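You operate a simulated robot arm through the tools that you are given. There is no shell and no other tool.

Carry out the task below with a simulated two-armed robot. There is one attempt and no reset: what you move stays moved.

Task
Lift the pod out of the tub, wipe it dry, vent it and rack it.
Fine: dry it on the black mat with the cloth pad and put the pad back. Set down upright: pod.

The check looks at the end state, three seconds after you hand in, the way a careful person would. Anything else that was tipped, shoved, dropped, spilled or broken makes it a failure. Flat cloth is picked up by pressing the open fingertips on it (5 to 10 N) and closing them slowly along it; thin cloth reads only 2 to 8 mm in the jaws.

Robot
Two 7-joint arms with fingered hands on one trunk that stands fixed in place. Base frame: the origin is at the foot of the trunk, x ahead of it, y to its left, z up; the work surface is at about z = 863. Lengths are in mm, angles in degrees, forces in N, time in s.
The left shoulder is at [70, 142, 1189], the right one opposite. With the tool pointing down near the work surface each hand reaches from about 400 to 800 mm from the base axis, measured 20 degrees to its own side. Payload 3.6 kg a hand.
Tool frame (each hand has its own): the origin (TCP) lies between the finger pads and is the grasp point; the fingertips stand 25 mm ahead of it; z points along the fingers, y is the line along which they close. The gripper opens to 88 mm. The gripper's body begins 29 mm behind the TCP. The gripper is a hand of 5 fingers: y runs from the thumb to the fingers, the wrist lies at [-13, -97, -162] in the tool frame, and closing takes about 1.5 s.
Orientation is told as [roll, pitch, yaw] about the base's x, y, z axes, in that order, counted from this pose: with the fingers straight down and the wrist toward the robot, the tool's x, y and z point along [0, 1, 0], [1, 0, 0] and [0, 0, -1] of the base frame.

Tools
- The arms move only by the tool apply_moves. It takes "left_steps", "right_steps" or both (then of equal length, played together; a hand with none holds still); each is a list of rows, each a list of 7 numbers: the finger opening in mm, from 0 to 88, then the shift along the tool's x, y, z in units of 500 mm (1.0 is 500 mm), then the turn, a rotation vector about the tool's x, y, z in units of 60 degrees (1.0 is 60 degrees). In form: [[hand, dx, dy, dz, rx, ry, rz], ...]. A call has 1 to 20 rows; each row is the pose to reach, as a shift and turn from the pose commanded when the call began, along the tool's axes at that moment. A call with a number of a shift or a turn outside -1 to 1 is refused whole. Each row takes 0.2 s and may step no farther than 50 mm and 8.6 degrees from the row before; otherwise, or with a gripper value out of range, the whole call is refused. A pose out of reach is approached as far as the arm can. The call stops where the force on the tool passes 40 N (or 10 N more than at its start, if that is more) or the arm is blocked; 0.2 s more then pass. The fingers move at their own pace (about 72 mm/s each) and stop on an object; they squeeze with about 33 N. The grip force told is the motor's: it shows also when the fingers shut on nothing. Time passes only in rows, and 0.2 s behind the last, so rows that repeat a pose let the fingers close. The reply holds the time, the measured pose of the TCP, the force on the tool along the base axes, the opening and the grip force, in the units named above and with some noise, with the torque about the TCP (base axes, N m) and any sound that the robot's microphone picked up, and new pictures: "show" is both (left out), scene, wrist or none (wrist: the cameras of the hands that moved).
- Cameras (640 x 400 px; columns grow to the right, rows downward): "scene" is now at [139.2, -34, 1413.4]; the picture's right is [-0.51, -0.86, 0.00], its down [-0.48, 0.28, -0.83] and it looks along [0.71, -0.42, -0.56] (base axes); focal length 272 px, centre (320, 200). "left" rides on the left gripper at [-59, -79, -105] in its tool frame; the picture's right is [-0.73, -0.32, 0.61], its down [0.62, -0.68, 0.38] and it looks along [0.29, 0.66, 0.70] (tool axes); focal length 234 px, centre (320, 200). "right" rides on the right gripper at [59, -79, -105] in its tool frame; the picture's right is [-0.73, 0.32, -0.61], its down [-0.62, -0.68, 0.38] and it looks along [-0.29, 0.66, 0.70] (tool axes); focal length 234 px, centre (320, 200). There is no depth. A picture from a camera that has moved, and an enlarged one, comes with that camera's place and axes in the base frame and with its lens. The place of the scene camera against the robot may be out by one fixed shift of up to 25 mm in any direction.
- raise_lower(by): slides the trunk up (or, below 0, down) by that many mm; the arms and the scene camera ride with it, the base frame stays. It gives what a move gives, with no picture.
- set_grasp(shape, hand): the hand has 5 fingers and takes this shape, open, in about a second: jaw (thumb against the fingers, like two jaws); tri (thumb and two fingers); tip (a fingertip pinch); poke (one finger out to press); point (the index stretched); flat (the hand flat); cup (the hand cupped); fist (a fist). The gripper value then closes the fingers along that shape, each until it touches; the sizes above hold for jaw. It gives what a move gives, with no picture.
- turn_head(pan, tilt): turns the head with the scene camera to pan (to the left, within 86 degrees either way) and tilt (down, from -29 to 69), counted from straight ahead of the robot. It gives what a move gives, and a new picture of the scene camera.
- inspect(camera, box): a new picture of the part [left, top, right, bottom] of that camera's present view, enlarged. It takes no simulated time.
- finish_job(): hands the job in; it is judged then, once.

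Places have to be worked out from the pictures, the camera data and where the tool is seen. Open the grippers and draw the arms clear of the work before you hand the job in, unless the task says otherwise.

The tools are called after "Call:" by a JSON object that holds its "name" and its "arguments". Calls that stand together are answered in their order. apply_moves: Moves the arms, as the interface text tells. Its arguments: {"type":"object","properties":{"left_steps":{"type":"array","items":{"type":"array","items":{"type":"number"}}},"right_steps":{"type":"array","items":{"type":"array","items":{"type":"number"}}},"show":{"type":"string","enum":["both","scene","wrist","none"]}},"required":[]} The other tools are called the same way: raise_lower (by) slides the trunk up or down; set_grasp (shape, hand) gives the hand a shape; turn_head (pan, tilt) turns the head that bears the scene camera; inspect (camera, box) takes an enlarged picture of a part of a camera's view; finish_job () hands the job in.

At the start:

```text
clock: 0.0
left_eef_pos: [566.9, -7.0, 1282.8]
left_orientation: [0.0, 0.0, 0.1]
left_wrist_force: [0.4, 0.7, 0.3]
left_ft_torque: [0.03, -0.02, 0.05]
left_opening: 87.6
left_finger_force: 0.1
left_shape: jaw
right_eef_pos: [320.8, -448.5, 1265.8]
right_orientation: [0.0, 0.1, 0.0]
right_wrist_force: [0.3, -0.2, -0.3]
right_ft_torque: [0.0, -0.04, -0.02]
right_opening: 87.7
right_finger_force: 0.0
right_shape: jaw
trunk travel left (down, up): [-725.0, 215.0]
head pan, tilt: [-30.5, 34.0]
```

scene: 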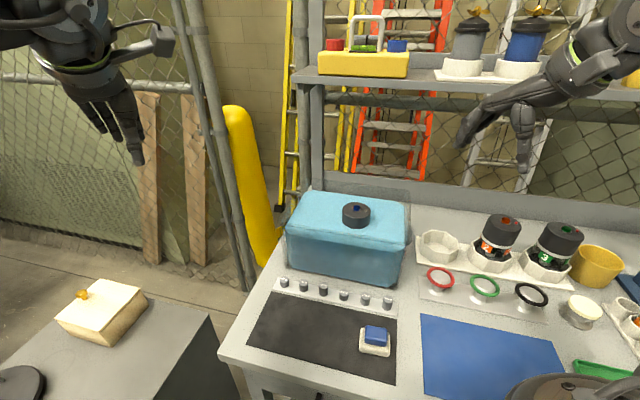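
right: 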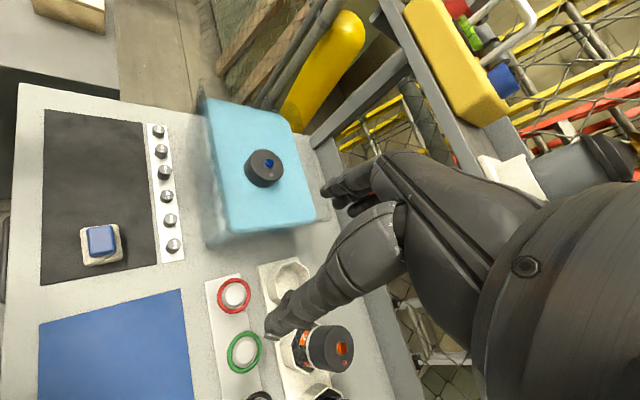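
left: 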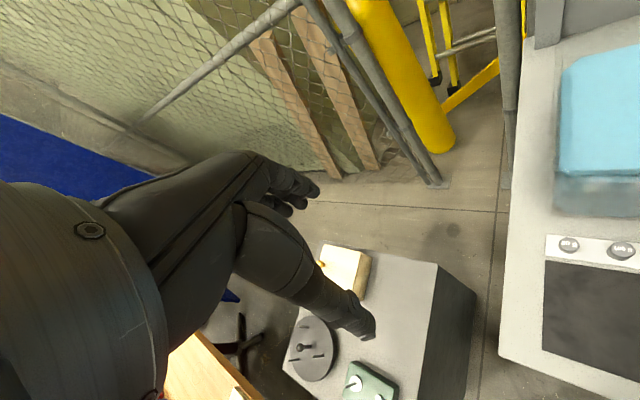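

I start by looking closer at the bench: the tub with the pod in it, the rack with other pods, and the mat with the pad.

Call:
{"name": "inspect", "arguments": {"camera": "scene", "box": [240, 170, 440, 295]}}

Call:
{"name": "inspect", "arguments": {"camera": "scene", "box": [400, 190, 640, 340]}}

Call:
{"name": "inspect", "arguments": {"camera": "scene", "box": [220, 260, 420, 385]}}

Call:
{"name": "inspect", "arguments": {"camera": "right", "box": [180, 80, 380, 400]}}

```text
3.20 times, centred on (340, 232) of scene
camera zoom: at [139.2, -34.0, 1413.4], right [-0.51, -0.86, 0.0], down [-0.48, 0.28, -0.83], along [0.71, -0.42, -0.56], focal length 870 px, centre (256, 96)
```

zoom: 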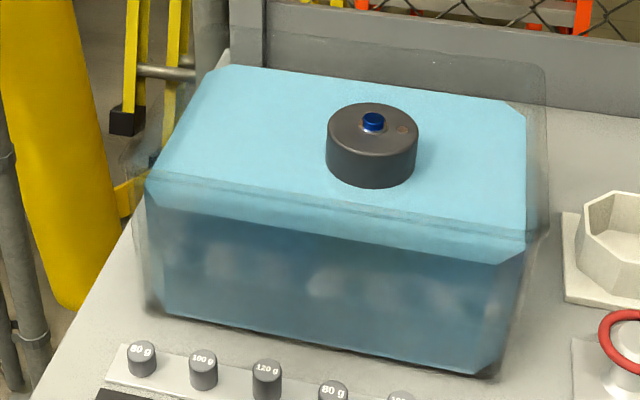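

```text
2.67 times, centred on (520, 265) of scene
camera zoom: at [139.2, -34.0, 1413.4], right [-0.51, -0.86, 0.0], down [-0.48, 0.28, -0.83], along [0.71, -0.42, -0.56], focal length 725 px, centre (-213, 27)
```

zoom: 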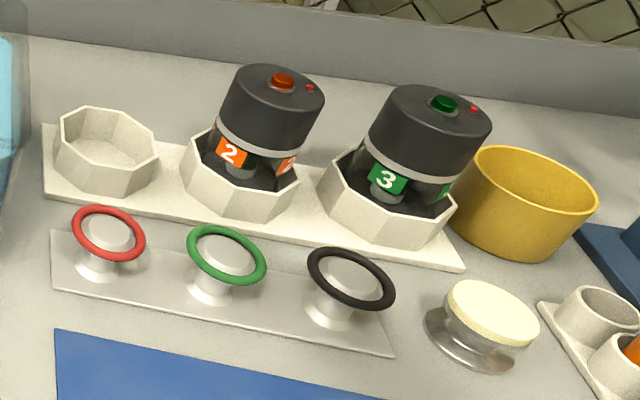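

```text
3.20 times, centred on (320, 322) of scene
camera zoom: at [139.2, -34.0, 1413.4], right [-0.51, -0.86, 0.0], down [-0.48, 0.28, -0.83], along [0.71, -0.42, -0.56], focal length 870 px, centre (320, -192)
```

zoom: 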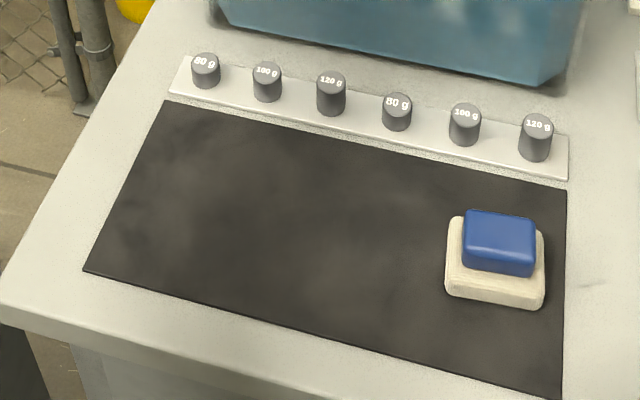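

```text
1.25 times, centred on (280, 240) of right
camera zoom: at [240.8, -389.8, 1371.0], right [0.32, -0.73, 0.61], down [-0.68, -0.62, -0.38], along [0.66, -0.29, -0.7], focal length 293 px, centre (370, 150)
```

zoom: 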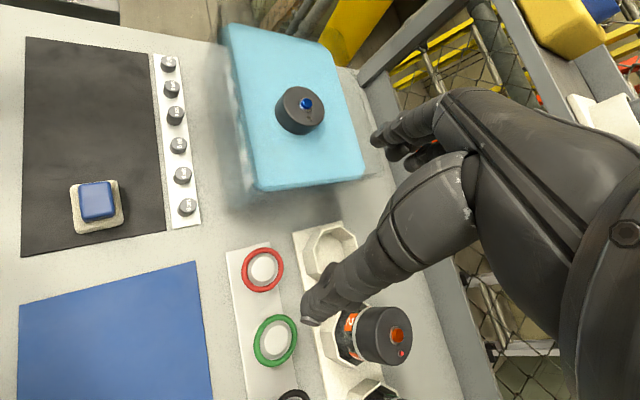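

The blue-button pod floats in the tub and the rack's leftmost seat is empty. I look around with the head for anything else relevant.

Call:
{"name": "turn_head", "arguments": {"pan": -60, "tilt": 40}}

Call:
{"name": "turn_head", "arguments": {"pan": -15, "tilt": 55}}

Call:
{"name": "turn_head", "arguments": {"pan": 35, "tilt": 40}}

Call:
{"name": "turn_head", "arguments": {"pan": -40, "tilt": 48}}

```text
clock: 0.9
left_eef_pos: [567.8, -4.2, 1282.6]
left_orientation: [0.0, 0.0, 0.1]
left_wrist_force: [-0.6, -0.3, -0.3]
left_ft_torque: [0.0, -0.01, 0.0]
left_opening: 87.7
left_finger_force: 0.0
left_shape: jaw
right_eef_pos: [319.6, -448.2, 1265.6]
right_orientation: [0.1, 0.0, 0.0]
right_wrist_force: [-1.0, -0.3, 0.0]
right_ft_torque: [0.0, 0.01, -0.01]
right_opening: 87.6
right_finger_force: 0.0
right_shape: jaw
trunk travel left (down, up): [-725.0, 215.0]
head pan, tilt: [-60.0, 40.0]
camera scene: at [105.4, -62.7, 1404.4], right [-0.87, -0.5, 0.0], down [-0.32, 0.56, -0.77], along [0.38, -0.66, -0.64], focal length 272 px, centre (320, 200)
```

scene: 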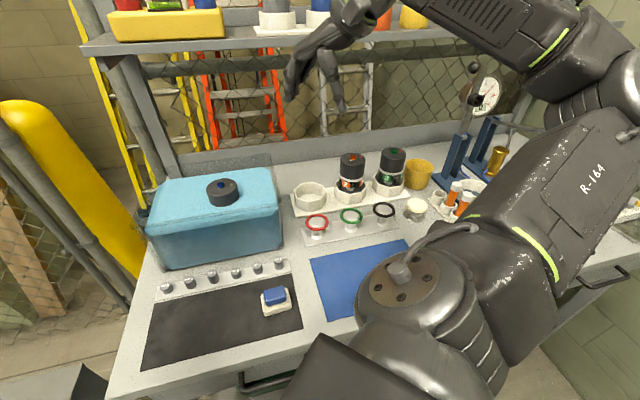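

```text
clock: 2.1
left_eef_pos: [566.7, -5.5, 1282.0]
left_orientation: [0.0, 0.0, 0.1]
left_wrist_force: [0.3, -0.2, 0.5]
left_ft_torque: [-0.04, 0.02, 0.01]
left_opening: 87.9
left_finger_force: 0.0
left_shape: jaw
right_eef_pos: [319.9, -448.6, 1265.8]
right_orientation: [0.0, 0.0, -0.1]
right_wrist_force: [0.7, -0.1, 0.9]
right_ft_torque: [0.02, -0.02, 0.0]
right_opening: 87.6
right_finger_force: 0.0
right_shape: jaw
trunk travel left (down, up): [-725.0, 215.0]
head pan, tilt: [-15.0, 55.0]
camera scene: at [132.4, -7.9, 1383.7], right [-0.26, -0.97, 0.0], down [-0.79, 0.21, -0.57], along [0.55, -0.15, -0.82], focal length 272 px, centre (320, 200)
```

scene: 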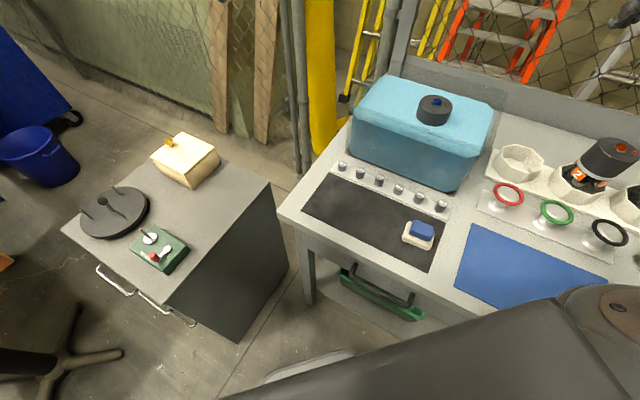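

```text
clock: 3.2
left_eef_pos: [568.0, -5.8, 1281.4]
left_orientation: [0.0, 0.0, 0.1]
left_wrist_force: [-0.2, 0.1, 0.4]
left_ft_torque: [0.02, 0.01, -0.01]
left_opening: 87.8
left_finger_force: 0.1
left_shape: jaw
right_eef_pos: [319.5, -448.7, 1265.9]
right_orientation: [0.0, 0.1, 0.0]
right_wrist_force: [-0.4, -0.6, 0.7]
right_ft_torque: [0.02, -0.01, -0.01]
right_opening: 87.9
right_finger_force: 0.1
right_shape: jaw
trunk travel left (down, up): [-725.0, 215.0]
head pan, tilt: [35.0, 40.0]
camera scene: at [132.5, 59.5, 1404.3], right [0.57, -0.82, 0.0], down [-0.53, -0.37, -0.77], along [0.63, 0.44, -0.64], focal length 272 px, centre (320, 200)
```

scene: 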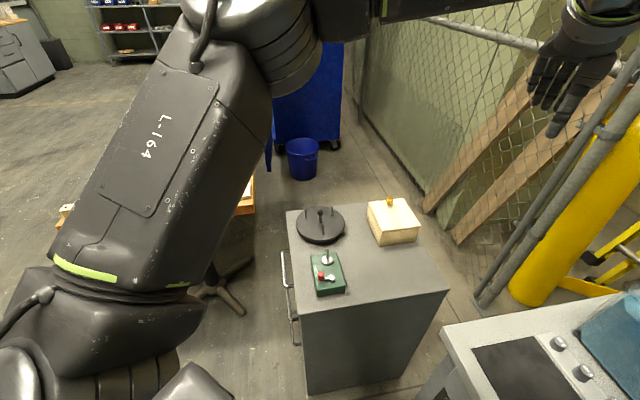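

```text
clock: 4.7
left_eef_pos: [567.2, -5.0, 1282.0]
left_orientation: [0.0, 0.0, 0.0]
left_wrist_force: [0.0, 0.0, 0.3]
left_ft_torque: [-0.02, 0.01, -0.01]
left_opening: 87.7
left_finger_force: 0.1
left_shape: jaw
right_eef_pos: [320.3, -448.2, 1265.7]
right_orientation: [-0.1, -0.1, 0.0]
right_wrist_force: [0.7, -0.2, -0.1]
right_ft_torque: [0.02, -0.01, 0.0]
right_opening: 87.6
right_finger_force: 0.0
right_shape: jaw
trunk travel left (down, up): [-725.0, 215.0]
head pan, tilt: [-40.0, 48.0]
camera scene: at [123.2, -39.7, 1392.9], right [-0.64, -0.77, 0.0], down [-0.57, 0.48, -0.67], along [0.51, -0.43, -0.74], focal length 272 px, centre (320, 200)
```

scene: 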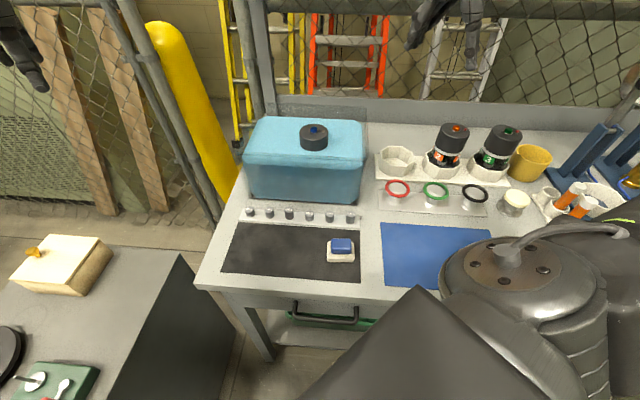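

Triangulating from the scene and right wrist cameras puts the blue button near (583, -404, ~998), with a cap about 72 mm wide. I move the right hand to hover above it.

Call:
{"name": "apply_moves", "arguments": {"right_steps": [[88, 0.011, 0.075, 0.043, 0, 0, 0], [88, 0.022, 0.15, 0.086, 0, 0, 0], [88, 0.035, 0.225, 0.129, 0, 0, 0], [88, 0.048, 0.3, 0.172, 0, 0, 0], [88, 0.061, 0.375, 0.215, 0, 0, 0], [88, 0.074, 0.45, 0.258, 0, 0, 0], [88, 0.088, 0.51, 0.3, 0, 0, 0], [88, 0.088, 0.51, 0.3, 0, 0, 0]]}}

```text
clock: 6.5
left_eef_pos: [566.0, -5.3, 1283.2]
left_orientation: [0.0, -0.2, 0.0]
left_wrist_force: [-0.7, 0.0, -0.6]
left_ft_torque: [0.0, -0.03, -0.02]
left_opening: 87.4
left_finger_force: 0.1
left_shape: jaw
right_eef_pos: [574.5, -404.7, 1114.2]
right_orientation: [-0.1, 0.0, 0.0]
right_wrist_force: [-0.2, -0.2, -0.2]
right_ft_torque: [0.05, -0.02, 0.03]
right_opening: 87.9
right_finger_force: 0.1
right_shape: jaw
trunk travel left (down, up): [-725.0, 215.0]
head pan, tilt: [-40.0, 48.0]
camera scene: at [122.3, -40.0, 1392.9], right [-0.64, -0.77, 0.0], down [-0.57, 0.48, -0.67], along [0.51, -0.43, -0.74], focal length 272 px, centre (320, 200)
camera right: at [495.2, -346.9, 1219.3], right [0.32, -0.73, 0.61], down [-0.68, -0.62, -0.38], along [0.66, -0.29, -0.7], focal length 234 px, centre (320, 200)
```

scene: 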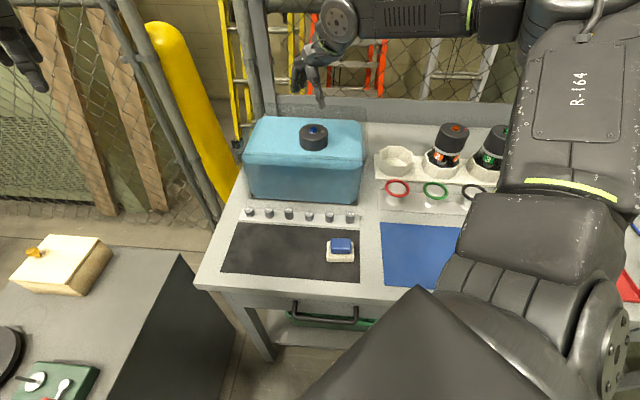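
right: 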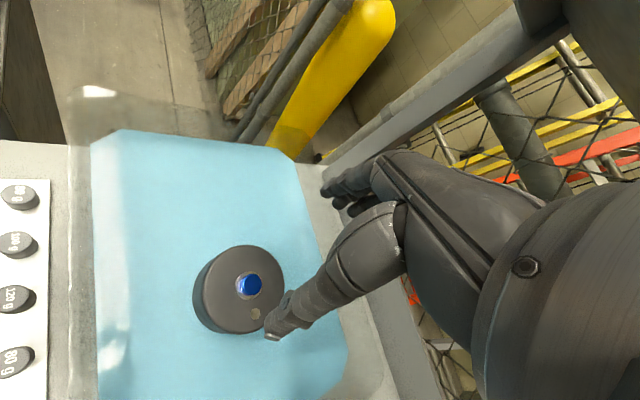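

The second wrist view refines the button to about (555, -403, 1023). I move above it at a safe height and re-check.

Call:
{"name": "apply_moves", "arguments": {"right_steps": [[88, 0.003, -0.039, 0.0, 0, 0, 0], [88, 0.003, -0.039, 0.03, 0, 0, 0], [88, 0.003, -0.039, 0.03, 0, 0, 0]], "show": "wrist"}}

Call:
{"name": "inspect", "arguments": {"camera": "right", "box": [160, 200, 360, 400]}}

```text
clock: 7.3
left_eef_pos: [568.4, -4.0, 1282.2]
left_orientation: [0.0, 0.0, 0.0]
left_wrist_force: [-0.6, 0.8, 0.0]
left_ft_torque: [0.03, 0.0, 0.01]
left_opening: 87.6
left_finger_force: 0.1
left_shape: jaw
right_eef_pos: [554.8, -402.0, 1097.5]
right_orientation: [-0.1, 0.0, 0.1]
right_wrist_force: [-0.7, 0.9, -0.5]
right_ft_torque: [0.01, 0.02, 0.02]
right_opening: 87.8
right_finger_force: 0.1
right_shape: jaw
trunk travel left (down, up): [-725.0, 215.0]
head pan, tilt: [-40.0, 48.0]
camera right: at [476.3, -344.5, 1203.5], right [0.32, -0.73, 0.61], down [-0.68, -0.62, -0.38], along [0.66, -0.29, -0.7], focal length 234 px, centre (320, 200)
```

right: 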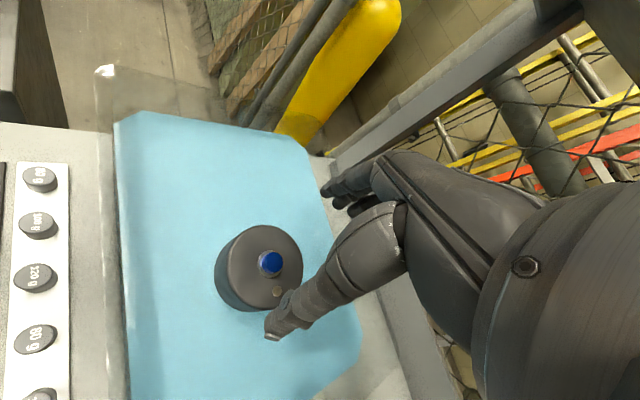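

```text
2.00 times, centred on (260, 300) of right
camera zoom: at [476.3, -344.5, 1203.5], right [0.32, -0.73, 0.61], down [-0.68, -0.62, -0.38], along [0.66, -0.29, -0.7], focal length 468 px, centre (440, 0)
```

zoom: 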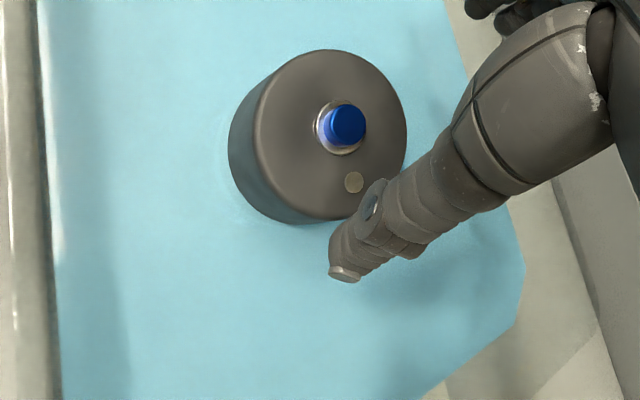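

The hand is centred over the pod (cap centre about (554, -403), top about 1018). I descend so the fingertips reach z≈985 with the palm clear of the button, still open.

Call:
{"name": "apply_moves", "arguments": {"right_steps": [[88, -0.001, -0.001, 0.04, 0, 0, 0], [88, -0.001, -0.001, 0.08, 0, 0, 0], [88, -0.001, -0.001, 0.11, 0, 0, 0], [88, -0.001, -0.001, 0.14, 0, 0, 0], [88, -0.001, -0.001, 0.16, 0, 0, 0], [88, -0.001, -0.001, 0.172, 0, 0, 0], [88, -0.001, -0.001, 0.172, 0, 0, 0]]}}

Call:
{"name": "inspect", "arguments": {"camera": "right", "box": [200, 120, 440, 360]}}

Call:
{"name": "inspect", "arguments": {"camera": "scene", "box": [230, 80, 390, 220]}}

```text
clock: 8.9
left_eef_pos: [567.8, -5.4, 1282.0]
left_orientation: [-0.1, 0.1, 0.2]
left_wrist_force: [0.1, 0.0, 0.2]
left_ft_torque: [0.0, 0.01, -0.01]
left_opening: 88.0
left_finger_force: 0.0
left_shape: jaw
right_eef_pos: [555.0, -402.2, 1014.4]
right_orientation: [0.1, -0.1, 0.1]
right_wrist_force: [0.1, -0.1, -0.3]
right_ft_torque: [-0.01, 0.02, 0.03]
right_opening: 87.7
right_finger_force: 0.0
right_shape: jaw
trunk travel left (down, up): [-725.0, 215.0]
head pan, tilt: [-40.0, 48.0]
camera scene: at [123.2, -39.8, 1392.9], right [-0.64, -0.77, 0.0], down [-0.57, 0.48, -0.67], along [0.51, -0.43, -0.74], focal length 272 px, centre (320, 200)
camera right: at [476.3, -344.5, 1119.7], right [0.32, -0.73, 0.61], down [-0.68, -0.62, -0.38], along [0.66, -0.29, -0.7], focal length 234 px, centre (320, 200)
```

scene: 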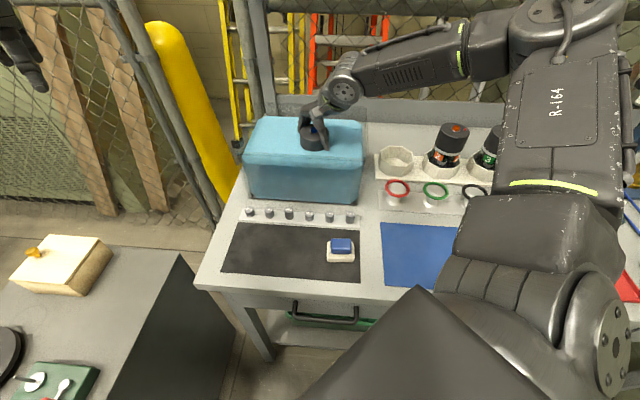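
right: 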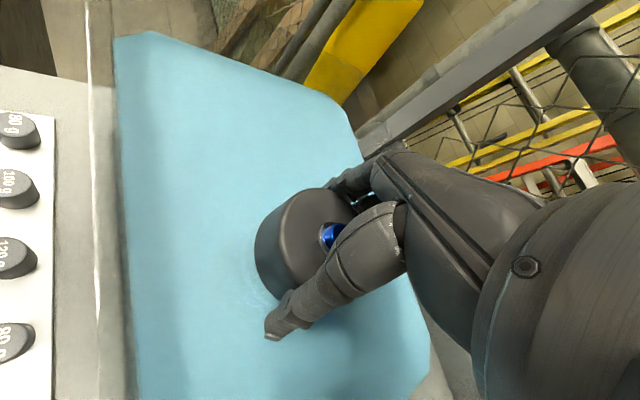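

```text
1.67 times, centred on (320, 240) of right
camera zoom: at [476.3, -344.5, 1119.7], right [0.32, -0.73, 0.61], down [-0.68, -0.62, -0.38], along [0.66, -0.29, -0.7], focal length 390 px, centre (320, 133)
```

zoom: 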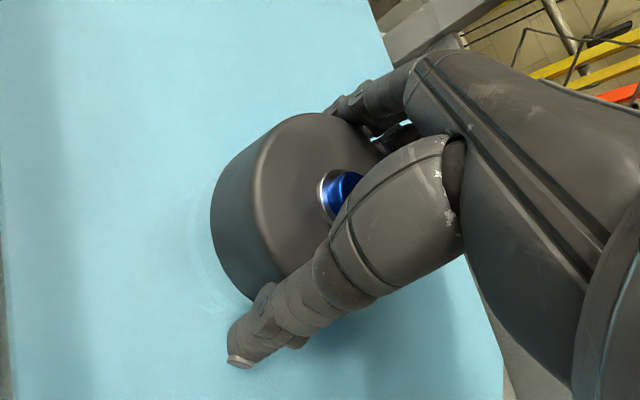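

```text
2.86 times, centred on (310, 150) of scene
camera zoom: at [123.2, -39.8, 1392.9], right [-0.64, -0.77, 0.0], down [-0.57, 0.48, -0.67], along [0.51, -0.43, -0.74], focal length 777 px, centre (349, 343)
```

zoom: 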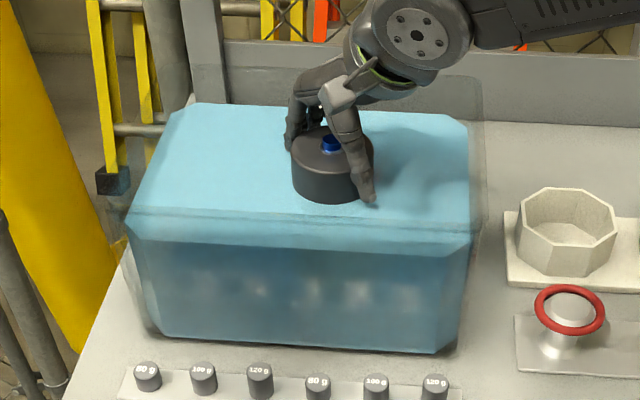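

The fingers straddle the cap with the button clear. I close slowly and let the grip settle.

Call:
{"name": "apply_moves", "arguments": {"right_steps": [[80, 0, 0, 0, 0, 0, 0], [74, 0, 0, 0, 0, 0, 0], [70, 0, 0, 0, 0, 0, 0], [60, 0, 0, 0, 0, 0, 0], [50, 0, 0, 0, 0, 0, 0], [50, 0, 0, 0, 0, 0, 0], [50, 0, 0, 0, 0, 0, 0], [50, 0, 0, 0, 0, 0, 0]]}}

Call:
{"name": "inspect", "arguments": {"camera": "right", "box": [200, 120, 440, 360]}}

```text
clock: 10.7
left_eef_pos: [567.6, -6.0, 1282.5]
left_orientation: [0.0, 0.1, 0.1]
left_wrist_force: [0.1, -0.3, -0.4]
left_ft_torque: [0.01, 0.0, 0.0]
left_opening: 87.8
left_finger_force: 0.1
left_shape: jaw
right_eef_pos: [555.1, -402.0, 1014.2]
right_orientation: [0.0, 0.0, 0.0]
right_wrist_force: [0.0, -0.4, -0.8]
right_ft_torque: [-0.01, -0.03, 0.01]
right_opening: 65.8
right_finger_force: 32.8
right_shape: jaw
trunk travel left (down, up): [-725.0, 215.0]
head pan, tilt: [-40.0, 48.0]
camera scene: at [123.2, -39.8, 1392.9], right [-0.64, -0.77, 0.0], down [-0.57, 0.48, -0.67], along [0.51, -0.43, -0.74], focal length 272 px, centre (320, 200)
camera right: at [476.3, -344.5, 1119.9], right [0.32, -0.73, 0.61], down [-0.68, -0.62, -0.38], along [0.66, -0.29, -0.7], focal length 234 px, centre (320, 200)
```

scene: 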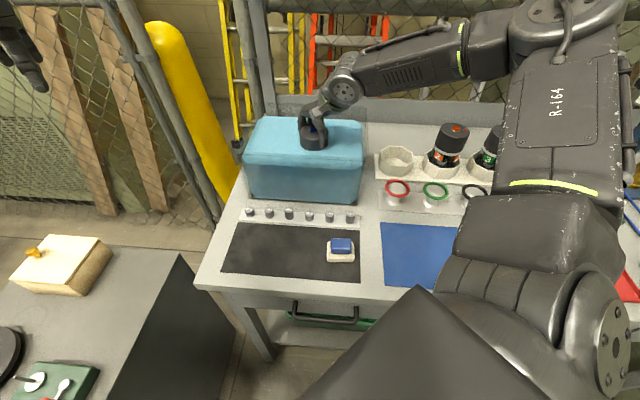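
right: 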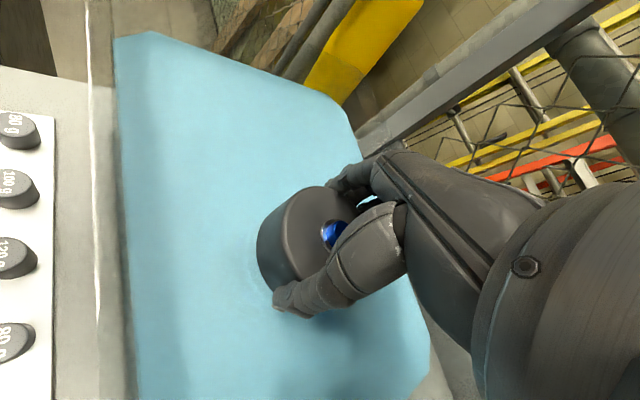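

```text
1.67 times, centred on (320, 240) of right
camera zoom: at [476.3, -344.5, 1119.9], right [0.32, -0.73, 0.61], down [-0.68, -0.62, -0.38], along [0.66, -0.29, -0.7], focal length 390 px, centre (320, 133)
```

zoom: 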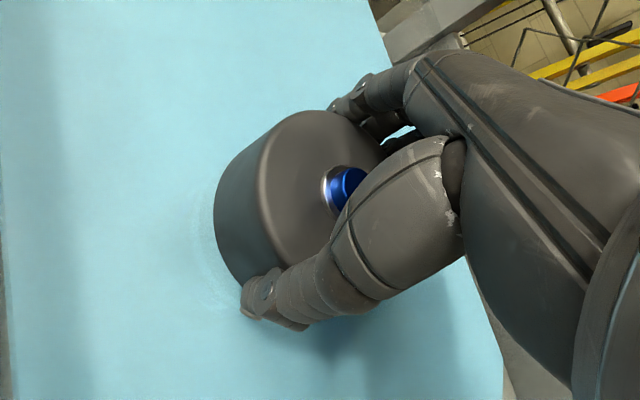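

The grip holds at 65.8 mm with 33 N. I lift slowly to see the load.

Call:
{"name": "apply_moves", "arguments": {"right_steps": [[50, 0, 0, -0.01, 0, 0, 0], [50, 0, 0, -0.02, 0, 0, 0], [50, 0, 0, -0.03, 0, 0, 0], [50, 0, 0, -0.04, 0, 0, 0], [50, 0, 0, -0.05, 0, 0, 0], [50, 0, 0, -0.06, 0, 0, 0], [50, 0, 0, -0.07, 0, 0, 0], [50, 0, 0, -0.08, 0, 0, 0], [50, 0, 0, -0.09, 0, 0, 0], [50, 0, 0, -0.1, 0, 0, 0], [50, 0, 0, -0.1, 0, 0, 0]]}}

Call:
{"name": "inspect", "arguments": {"camera": "scene", "box": [230, 60, 390, 200]}}

```text
clock: 13.1
left_eef_pos: [567.8, -5.2, 1281.1]
left_orientation: [0.0, 0.0, 0.1]
left_wrist_force: [0.0, -0.1, -0.1]
left_ft_torque: [0.02, -0.01, -0.01]
left_opening: 87.7
left_finger_force: 0.0
left_shape: jaw
right_eef_pos: [554.4, -402.5, 1063.8]
right_orientation: [0.0, 0.0, 0.0]
right_wrist_force: [-0.9, 0.3, -2.9]
right_ft_torque: [0.01, 0.03, 0.0]
right_opening: 65.9
right_finger_force: 32.8
right_shape: jaw
trunk travel left (down, up): [-725.0, 215.0]
head pan, tilt: [-40.0, 48.0]
camera scene: at [123.6, -40.0, 1392.8], right [-0.64, -0.77, 0.0], down [-0.57, 0.48, -0.67], along [0.51, -0.43, -0.74], focal length 272 px, centre (320, 200)
camera right: at [475.8, -345.2, 1169.7], right [0.32, -0.73, 0.61], down [-0.68, -0.62, -0.38], along [0.66, -0.29, -0.7], focal length 234 px, centre (320, 200)
```

scene: 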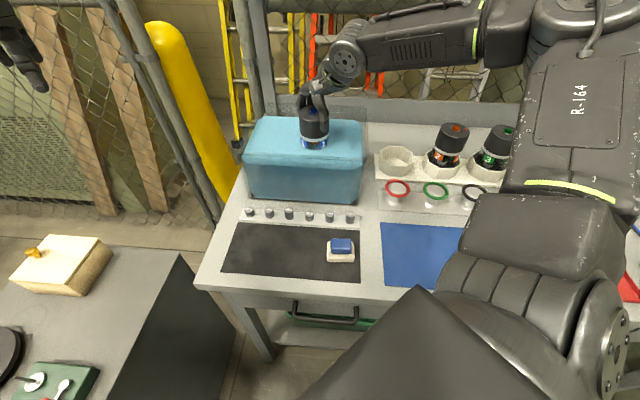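
right: 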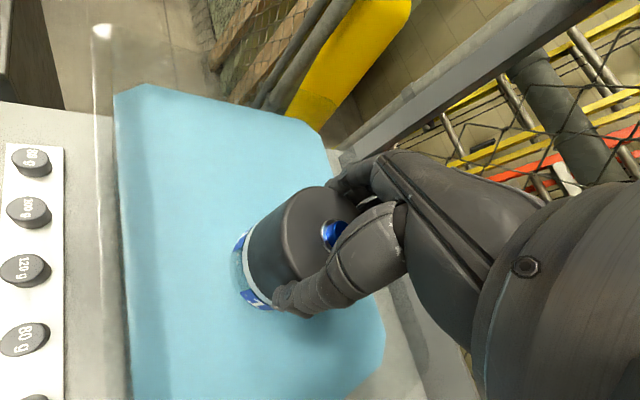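

```text
2.86 times, centred on (310, 130) of scene
camera zoom: at [123.6, -40.0, 1392.8], right [-0.64, -0.77, 0.0], down [-0.57, 0.48, -0.67], along [0.51, -0.43, -0.74], focal length 777 px, centre (349, 400)
```

zoom: 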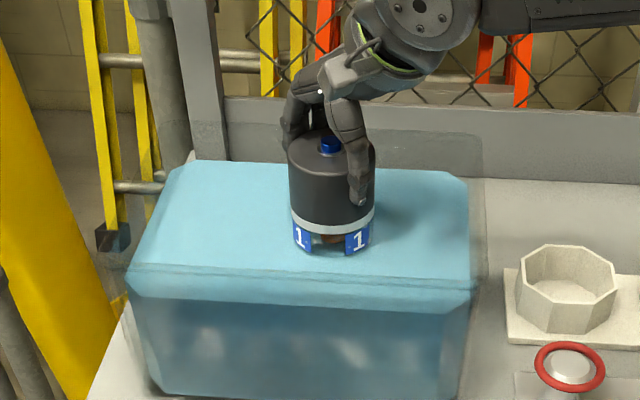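

The pod is number 1 and its load is light (~3 N so far). I keep lifting until it is fully out of the water and let it drip above the tub.

Call:
{"name": "apply_moves", "arguments": {"right_steps": [[50, 0, 0, -0.012, 0, 0, 0], [50, 0, 0, -0.024, 0, 0, 0], [50, 0, 0, -0.036, 0, 0, 0], [50, 0, 0, -0.048, 0, 0, 0], [50, 0, 0, -0.06, 0, 0, 0], [50, 0, 0, -0.072, 0, 0, 0], [50, 0, 0, -0.084, 0, 0, 0], [50, 0, 0, -0.096, 0, 0, 0], [50, 0, 0, -0.11, 0, 0, 0], [50, 0, 0, -0.125, 0, 0, 0], [50, 0, 0, -0.14, 0, 0, 0], [50, 0, 0, -0.155, 0, 0, 0], [50, 0, 0, -0.17, 0, 0, 0], [50, 0, 0, -0.18, 0, 0, 0], [50, 0, 0, -0.18, 0, 0, 0]]}}

Call:
{"name": "inspect", "arguments": {"camera": "scene", "box": [230, 40, 390, 180]}}

Call:
{"name": "inspect", "arguments": {"camera": "right", "box": [160, 120, 400, 360]}}

```text
clock: 16.3
left_eef_pos: [568.6, -5.7, 1281.8]
left_orientation: [0.0, -0.1, 0.1]
left_wrist_force: [0.0, -0.3, -0.6]
left_ft_torque: [0.0, 0.02, -0.01]
left_opening: 87.8
left_finger_force: 0.0
left_shape: jaw
right_eef_pos: [556.3, -402.0, 1153.8]
right_orientation: [0.0, 0.0, 0.0]
right_wrist_force: [0.6, -0.2, -3.4]
right_ft_torque: [0.0, 0.06, 0.04]
right_opening: 66.2
right_finger_force: 32.8
right_shape: jaw
trunk travel left (down, up): [-725.0, 215.0]
head pan, tilt: [-40.0, 48.0]
camera scene: at [123.9, -40.3, 1392.8], right [-0.64, -0.77, 0.0], down [-0.57, 0.48, -0.67], along [0.51, -0.43, -0.74], focal length 272 px, centre (320, 200)
camera right: at [476.4, -344.1, 1259.2], right [0.32, -0.73, 0.61], down [-0.68, -0.62, -0.38], along [0.66, -0.29, -0.7], focal length 234 px, centre (320, 200)
```

scene: 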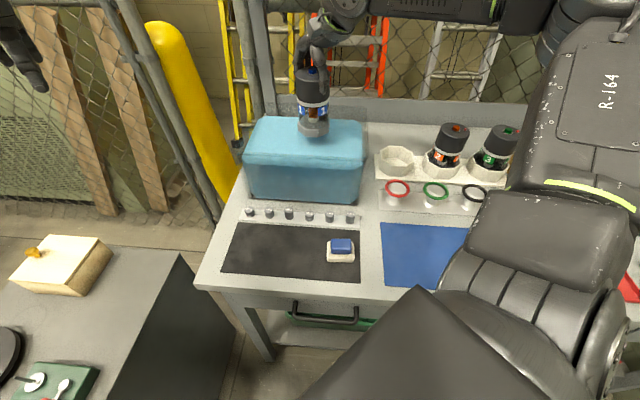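
right: 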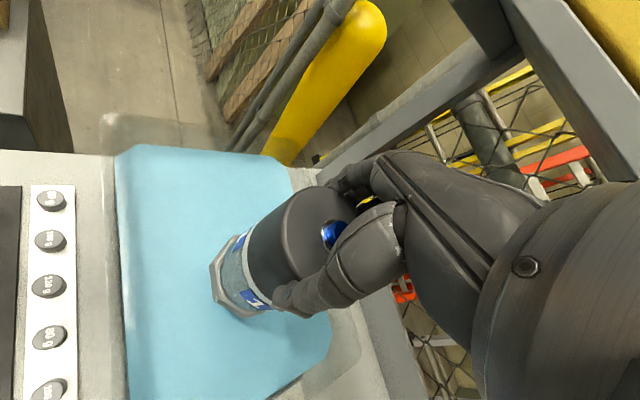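

```text
2.86 times, centred on (310, 110) of scene
camera zoom: at [123.9, -40.3, 1392.8], right [-0.64, -0.77, 0.0], down [-0.57, 0.48, -0.67], along [0.51, -0.43, -0.74], focal length 777 px, centre (349, 457)
```

zoom: 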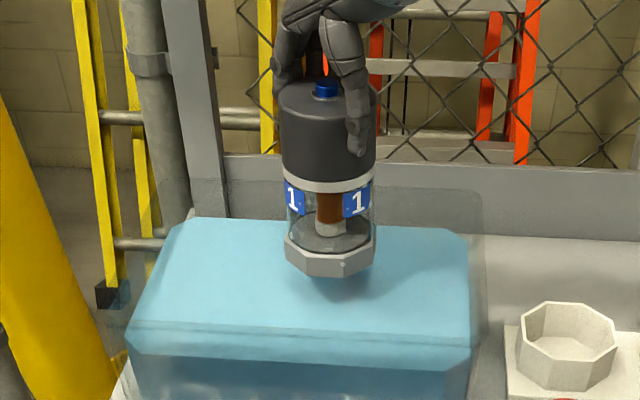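

```text
1.67 times, centred on (280, 240) of right
camera zoom: at [476.4, -344.1, 1259.2], right [0.32, -0.73, 0.61], down [-0.68, -0.62, -0.38], along [0.66, -0.29, -0.7], focal length 390 px, centre (387, 133)
```

zoom: 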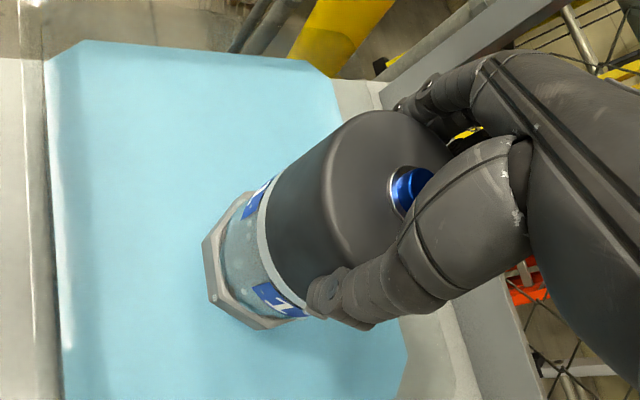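

The pod is out: cap, clear body with "1" labels, and an octagonal foot; total height about 133 mm. I zoom in for signs of wetness and look at the pad.

Call:
{"name": "inspect", "arguments": {"camera": "scene", "box": [284, 60, 344, 145]}}

Call:
{"name": "inspect", "arguments": {"camera": "right", "box": [195, 170, 355, 330]}}

Call:
{"name": "inspect", "arguments": {"camera": "scene", "box": [310, 225, 370, 275]}}

Call:
{"name": "inspect", "arguments": {"camera": "scene", "box": [415, 110, 535, 190]}}

```text
4.71 times, centred on (314, 102) of scene
camera zoom: at [123.9, -40.3, 1392.8], right [-0.64, -0.77, 0.0], down [-0.57, 0.48, -0.67], along [0.51, -0.43, -0.74], focal length 1280 px, centre (348, 659)
```

zoom: 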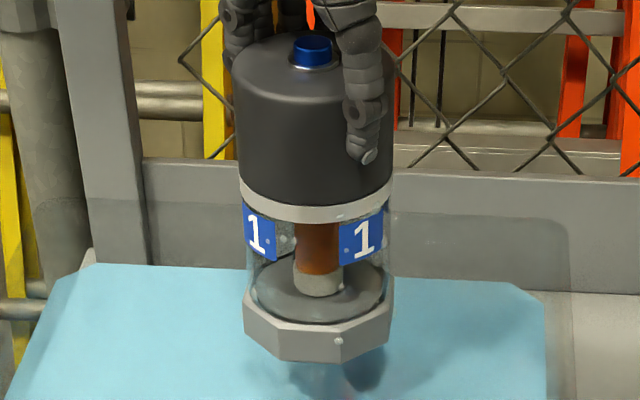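

```text
2.50 times, centred on (275, 250) of right
camera zoom: at [476.4, -344.1, 1259.2], right [0.32, -0.73, 0.61], down [-0.68, -0.62, -0.38], along [0.66, -0.29, -0.7], focal length 585 px, centre (432, 75)
```

zoom: 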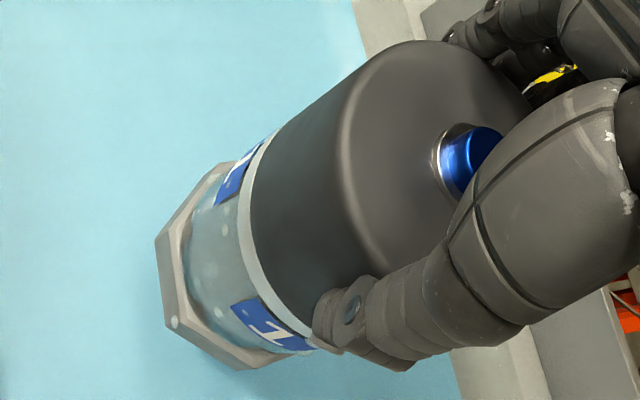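

```text
8.00 times, centred on (340, 250) of scene
camera zoom: at [123.9, -40.3, 1392.8], right [-0.64, -0.77, 0.0], down [-0.57, 0.48, -0.67], along [0.51, -0.43, -0.74], focal length 2176 px, centre (160, -200)
```

zoom: 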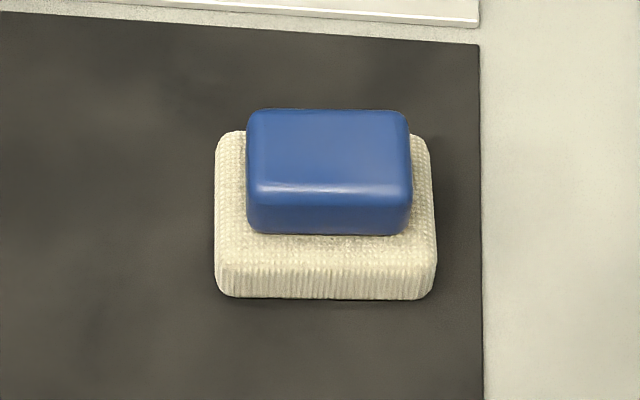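

```text
5.00 times, centred on (475, 150) of scene
camera zoom: at [123.9, -40.3, 1392.8], right [-0.64, -0.77, 0.0], down [-0.57, 0.48, -0.67], along [0.51, -0.43, -0.74], focal length 1360 px, centre (-455, 450)
```

zoom: 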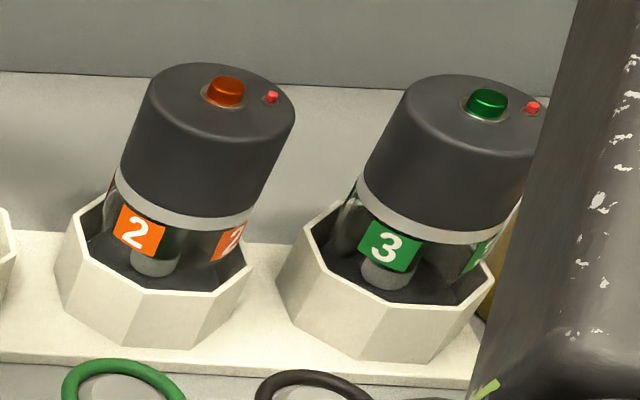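

Beads of water sit on the clear body and foot; the racked pods show a raised red pin next to the button, which this pod lacks – so venting should raise it. The mat is about 300×140 mm centred near (402, -219); I carry the pod to above its left part (445, -178).

Call:
{"name": "apply_moves", "arguments": {"right_steps": [[50, 0, 0, -0.02, 0, 0, 0], [50, 0, 0, -0.04, 0, 0, 0], [50, 0, 0, -0.05, 0, 0, 0], [50, 0, 0, -0.05, 0, 0, 0], [50, 0, 0, -0.05, 0, 0, 0], [50, 0, 0, -0.05, 0, 0, 0], [50, 0.045, -0.022, -0.05, 0, 0, 0], [50, 0.09, -0.044, -0.05, 0, 0, 0], [50, 0.135, -0.066, -0.05, 0, 0, 0], [50, 0.18, -0.088, -0.05, 0, 0, 0], [50, 0.225, -0.11, -0.05, 0, 0, 0], [50, 0.27, -0.132, -0.05, 0, 0, 0], [50, 0.315, -0.154, -0.05, 0, 0, 0], [50, 0.36, -0.176, -0.05, 0, 0, 0], [50, 0.405, -0.198, -0.05, 0, 0, 0], [50, 0.448, -0.22, -0.05, 0, 0, 0], [50, 0.448, -0.22, -0.05, 0, 0, 0]]}}

```text
clock: 19.9
left_eef_pos: [568.4, -5.9, 1282.2]
left_orientation: [0.0, 0.0, 0.1]
left_wrist_force: [-0.3, 0.0, -0.3]
left_ft_torque: [-0.03, 0.0, 0.0]
left_opening: 87.5
left_finger_force: 0.1
left_shape: jaw
right_eef_pos: [446.1, -179.6, 1179.1]
right_orientation: [0.1, 0.0, 0.0]
right_wrist_force: [-0.5, 0.2, -4.1]
right_ft_torque: [0.03, -0.01, 0.03]
right_opening: 65.6
right_finger_force: 33.1
right_shape: jaw
trunk travel left (down, up): [-725.0, 215.0]
head pan, tilt: [-40.0, 48.0]
camera scene: at [123.9, -40.5, 1392.8], right [-0.64, -0.77, 0.0], down [-0.57, 0.48, -0.67], along [0.51, -0.43, -0.74], focal length 272 px, centre (320, 200)
camera right: at [366.6, -120.7, 1284.9], right [0.32, -0.73, 0.61], down [-0.68, -0.62, -0.38], along [0.66, -0.29, -0.7], focal length 234 px, centre (320, 200)
```

scene: 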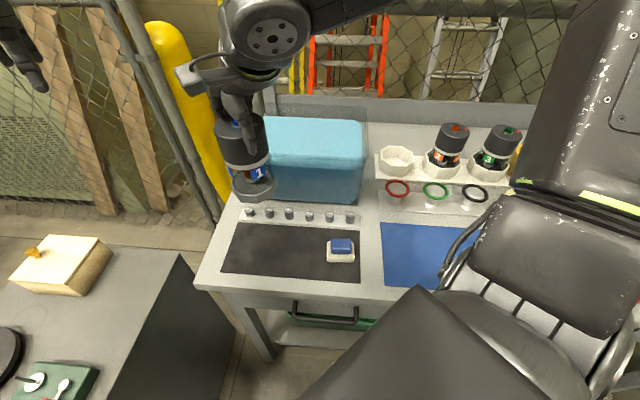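
right: 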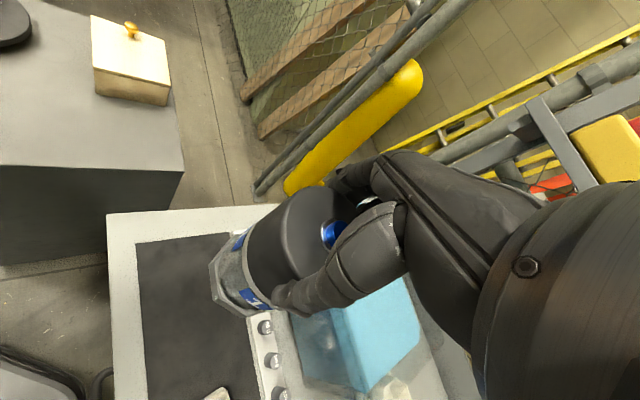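

The pod hangs over (446, -180), centred across the mat's left part. I lower it to just above the mat, then look.

Call:
{"name": "apply_moves", "arguments": {"right_steps": [[50, 0, 0, 0.05, 0, 0, 0], [50, 0, 0, 0.1, 0, 0, 0], [50, 0, 0, 0.15, 0, 0, 0], [50, 0, 0, 0.2, 0, 0, 0], [50, 0, 0, 0.25, 0, 0, 0], [50, 0, 0, 0.3, 0, 0, 0], [50, 0, 0, 0.33, 0, 0, 0], [50, 0, 0, 0.33, 0, 0, 0]]}}

Call:
{"name": "inspect", "arguments": {"camera": "scene", "box": [200, 140, 360, 280]}}

```text
clock: 21.7
left_eef_pos: [568.2, -5.5, 1282.1]
left_orientation: [0.1, 0.1, 0.1]
left_wrist_force: [-0.9, -0.5, -0.1]
left_ft_torque: [-0.02, 0.0, -0.04]
left_opening: 87.8
left_finger_force: 0.2
left_shape: jaw
right_eef_pos: [444.0, -180.1, 1015.4]
right_orientation: [0.0, 0.1, -0.1]
right_wrist_force: [-0.8, 0.2, -4.0]
right_ft_torque: [0.0, -0.02, 0.01]
right_opening: 65.6
right_finger_force: 32.7
right_shape: jaw
trunk travel left (down, up): [-725.0, 215.0]
head pan, tilt: [-40.0, 48.0]
camera scene: at [123.4, -39.9, 1392.9], right [-0.64, -0.77, 0.0], down [-0.57, 0.48, -0.67], along [0.51, -0.43, -0.74], focal length 272 px, centre (320, 200)
camera right: at [365.2, -121.6, 1120.7], right [0.32, -0.73, 0.61], down [-0.68, -0.62, -0.38], along [0.66, -0.29, -0.7], focal length 234 px, centre (320, 200)
```

scene: 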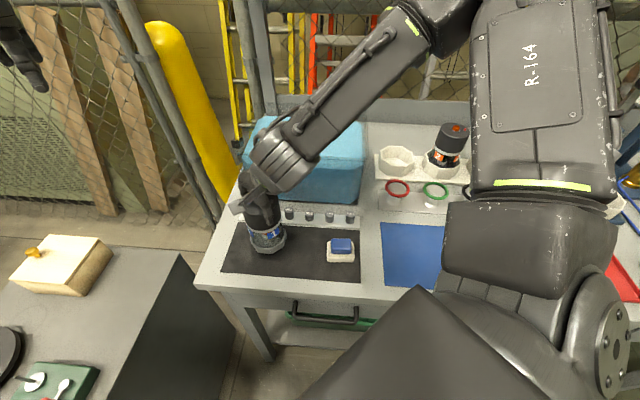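
right: 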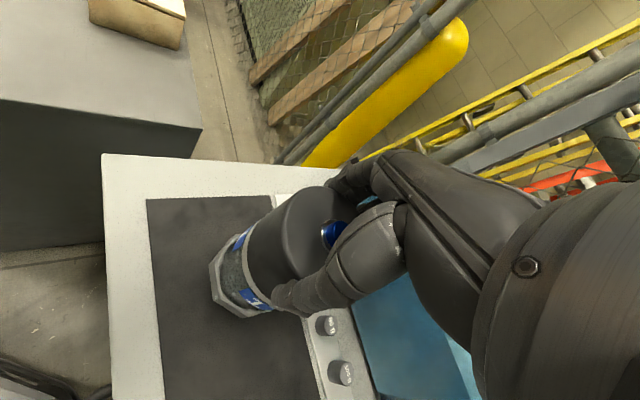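

```text
2.86 times, centred on (280, 210) of scene
camera zoom: at [123.4, -39.9, 1392.9], right [-0.64, -0.77, 0.0], down [-0.57, 0.48, -0.67], along [0.51, -0.43, -0.74], focal length 777 px, centre (434, 171)
```

zoom: 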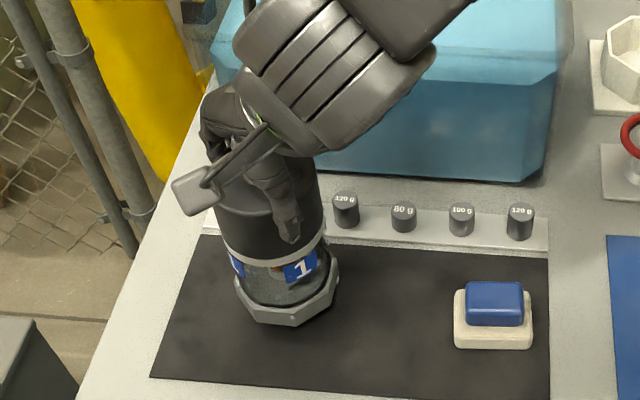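

The foot is just above the mat, clear of the weights. I lower in small steps watching force.

Call:
{"name": "apply_moves", "arguments": {"right_steps": [[50, 0, 0, 0.004, 0, 0, 0], [50, 0, 0, 0.008, 0, 0, 0], [50, 0, 0, 0.012, 0, 0, 0], [50, 0, 0, 0.016, 0, 0, 0], [50, 0, 0, 0.02, 0, 0, 0], [50, 0, 0, 0.02, 0, 0, 0]], "show": "none"}}

```text
clock: 23.1
left_eef_pos: [568.7, -6.7, 1282.5]
left_orientation: [0.0, 0.0, 0.1]
left_wrist_force: [0.3, -0.2, 0.3]
left_ft_torque: [0.02, -0.02, 0.03]
left_opening: 87.5
left_finger_force: 0.1
left_shape: jaw
right_eef_pos: [444.3, -177.7, 1003.9]
right_orientation: [0.0, -0.1, -0.1]
right_wrist_force: [-0.1, 0.1, -4.2]
right_ft_torque: [-0.02, -0.01, 0.02]
right_opening: 65.5
right_finger_force: 33.0
right_shape: jaw
trunk travel left (down, up): [-725.0, 215.0]
head pan, tilt: [-40.0, 48.0]
```

Call:
{"name": "apply_moves", "arguments": {"right_steps": [[50, 0, 0, 0.003, 0, 0, 0], [50, 0, 0, 0.006, 0, 0, 0], [50, 0, 0, 0.009, 0, 0, 0], [50, 0, 0, 0.012, 0, 0, 0], [50, 0, 0, 0.012, 0, 0, 0]], "show": "scene"}}

Call:
{"name": "inspect", "arguments": {"camera": "scene", "box": [230, 180, 310, 260]}}

```text
clock: 24.3
left_eef_pos: [568.6, -4.9, 1282.0]
left_orientation: [0.0, 0.0, 0.1]
left_wrist_force: [0.3, 0.2, 0.7]
left_ft_torque: [0.0, -0.02, -0.01]
left_opening: 87.7
left_finger_force: 0.0
left_shape: jaw
right_eef_pos: [445.7, -179.0, 996.9]
right_orientation: [0.0, 0.0, 0.0]
right_wrist_force: [-0.9, 0.1, -4.2]
right_ft_torque: [0.0, -0.01, -0.01]
right_opening: 65.6
right_finger_force: 32.8
right_shape: jaw
trunk travel left (down, up): [-725.0, 215.0]
head pan, tilt: [-40.0, 48.0]
camera scene: at [123.7, -39.9, 1392.8], right [-0.64, -0.77, 0.0], down [-0.57, 0.48, -0.67], along [0.51, -0.43, -0.74], focal length 272 px, centre (320, 200)
```

scene: 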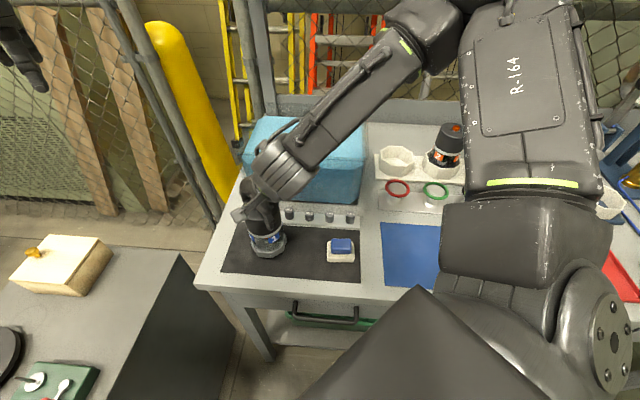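

```text
5.00 times, centred on (270, 220) of scene
camera zoom: at [123.7, -39.9, 1392.8], right [-0.64, -0.77, 0.0], down [-0.57, 0.48, -0.67], along [0.51, -0.43, -0.74], focal length 1360 px, centre (570, 100)
```

zoom: 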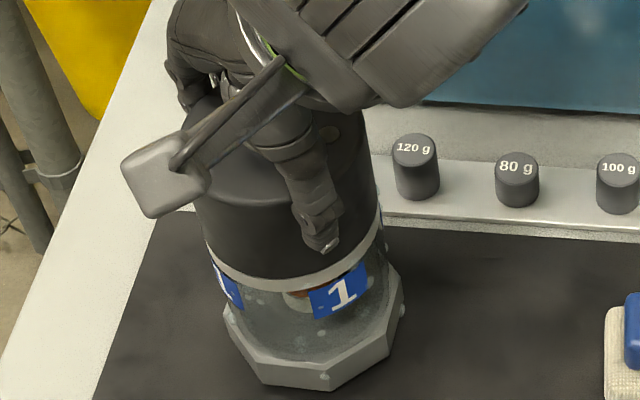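

Still no contact; beads are visible on the glass and foot. I continue down in 1.5 mm steps.

Call:
{"name": "apply_moves", "arguments": {"right_steps": [[50, 0, 0, 0.003, 0, 0, 0], [50, 0, 0, 0.006, 0, 0, 0], [50, 0, 0, 0.009, 0, 0, 0], [50, 0, 0, 0.012, 0, 0, 0], [50, 0, 0, 0.012, 0, 0, 0]], "show": "none"}}

```text
clock: 25.5
left_eef_pos: [566.3, -4.9, 1282.8]
left_orientation: [-0.1, 0.0, 0.1]
left_wrist_force: [0.2, 0.0, -0.4]
left_ft_torque: [-0.01, -0.03, -0.01]
left_opening: 87.7
left_finger_force: 0.0
left_shape: jaw
right_eef_pos: [445.8, -178.5, 993.1]
right_orientation: [0.0, 0.0, -0.1]
right_wrist_force: [1.2, -0.8, 2.1]
right_ft_torque: [0.02, -0.08, -0.01]
right_opening: 65.7
right_finger_force: 33.3
right_shape: jaw
trunk travel left (down, up): [-725.0, 215.0]
head pan, tilt: [-40.0, 48.0]
```

Contact at TCP z≈993 (force turned upward). I open the fingers and rise straight up.

Call:
{"name": "apply_moves", "arguments": {"right_steps": [[70, 0, 0, 0, 0, 0, 0], [78, 0, 0, 0, 0, 0, 0], [88, 0, 0, 0, 0, 0, 0], [88, 0, 0, 0, 0, 0, 0], [88, 0, 0, 0, 0, 0, 0], [88, 0, 0, -0.02, 0, 0, 0], [88, 0, 0, -0.06, 0, 0, 0], [88, 0, 0, -0.12, 0, 0, 0], [88, 0, 0, -0.18, 0, 0, 0], [88, 0, 0, -0.24, 0, 0, 0], [88, 0, 0, -0.24, 0, 0, 0]]}}

Call:
{"name": "inspect", "arguments": {"camera": "right", "box": [140, 160, 380, 400]}}

```text
clock: 27.9
left_eef_pos: [567.7, -6.3, 1280.8]
left_orientation: [0.1, 0.0, 0.1]
left_wrist_force: [-0.3, -0.1, 0.2]
left_ft_torque: [0.01, -0.01, 0.0]
left_opening: 87.9
left_finger_force: 0.2
left_shape: jaw
right_eef_pos: [446.8, -177.8, 1110.6]
right_orientation: [0.1, -0.1, 0.0]
right_wrist_force: [0.3, 0.2, -0.1]
right_ft_torque: [0.01, -0.01, -0.01]
right_opening: 87.8
right_finger_force: 0.1
right_shape: jaw
trunk travel left (down, up): [-725.0, 215.0]
head pan, tilt: [-40.0, 48.0]
camera scene: at [123.6, -39.9, 1392.8], right [-0.64, -0.77, 0.0], down [-0.57, 0.48, -0.67], along [0.51, -0.43, -0.74], focal length 272 px, centre (320, 200)
camera right: at [368.5, -120.1, 1215.7], right [0.32, -0.73, 0.61], down [-0.68, -0.62, -0.38], along [0.66, -0.29, -0.7], focal length 234 px, centre (320, 200)
```

scene: 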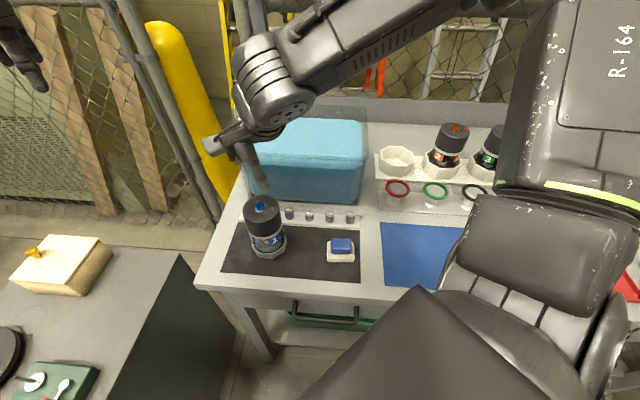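
right: 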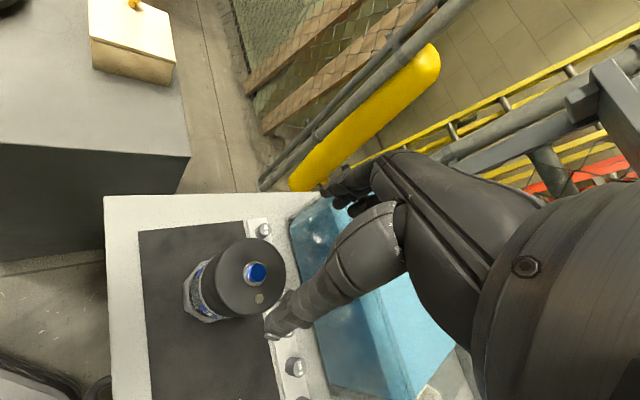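

```text
1.67 times, centred on (260, 280) of right
camera zoom: at [368.5, -120.1, 1215.7], right [0.32, -0.73, 0.61], down [-0.68, -0.62, -0.38], along [0.66, -0.29, -0.7], focal length 390 px, centre (420, 67)
```

zoom: 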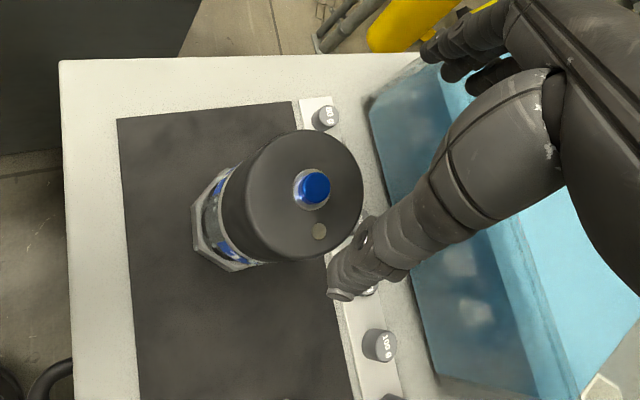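

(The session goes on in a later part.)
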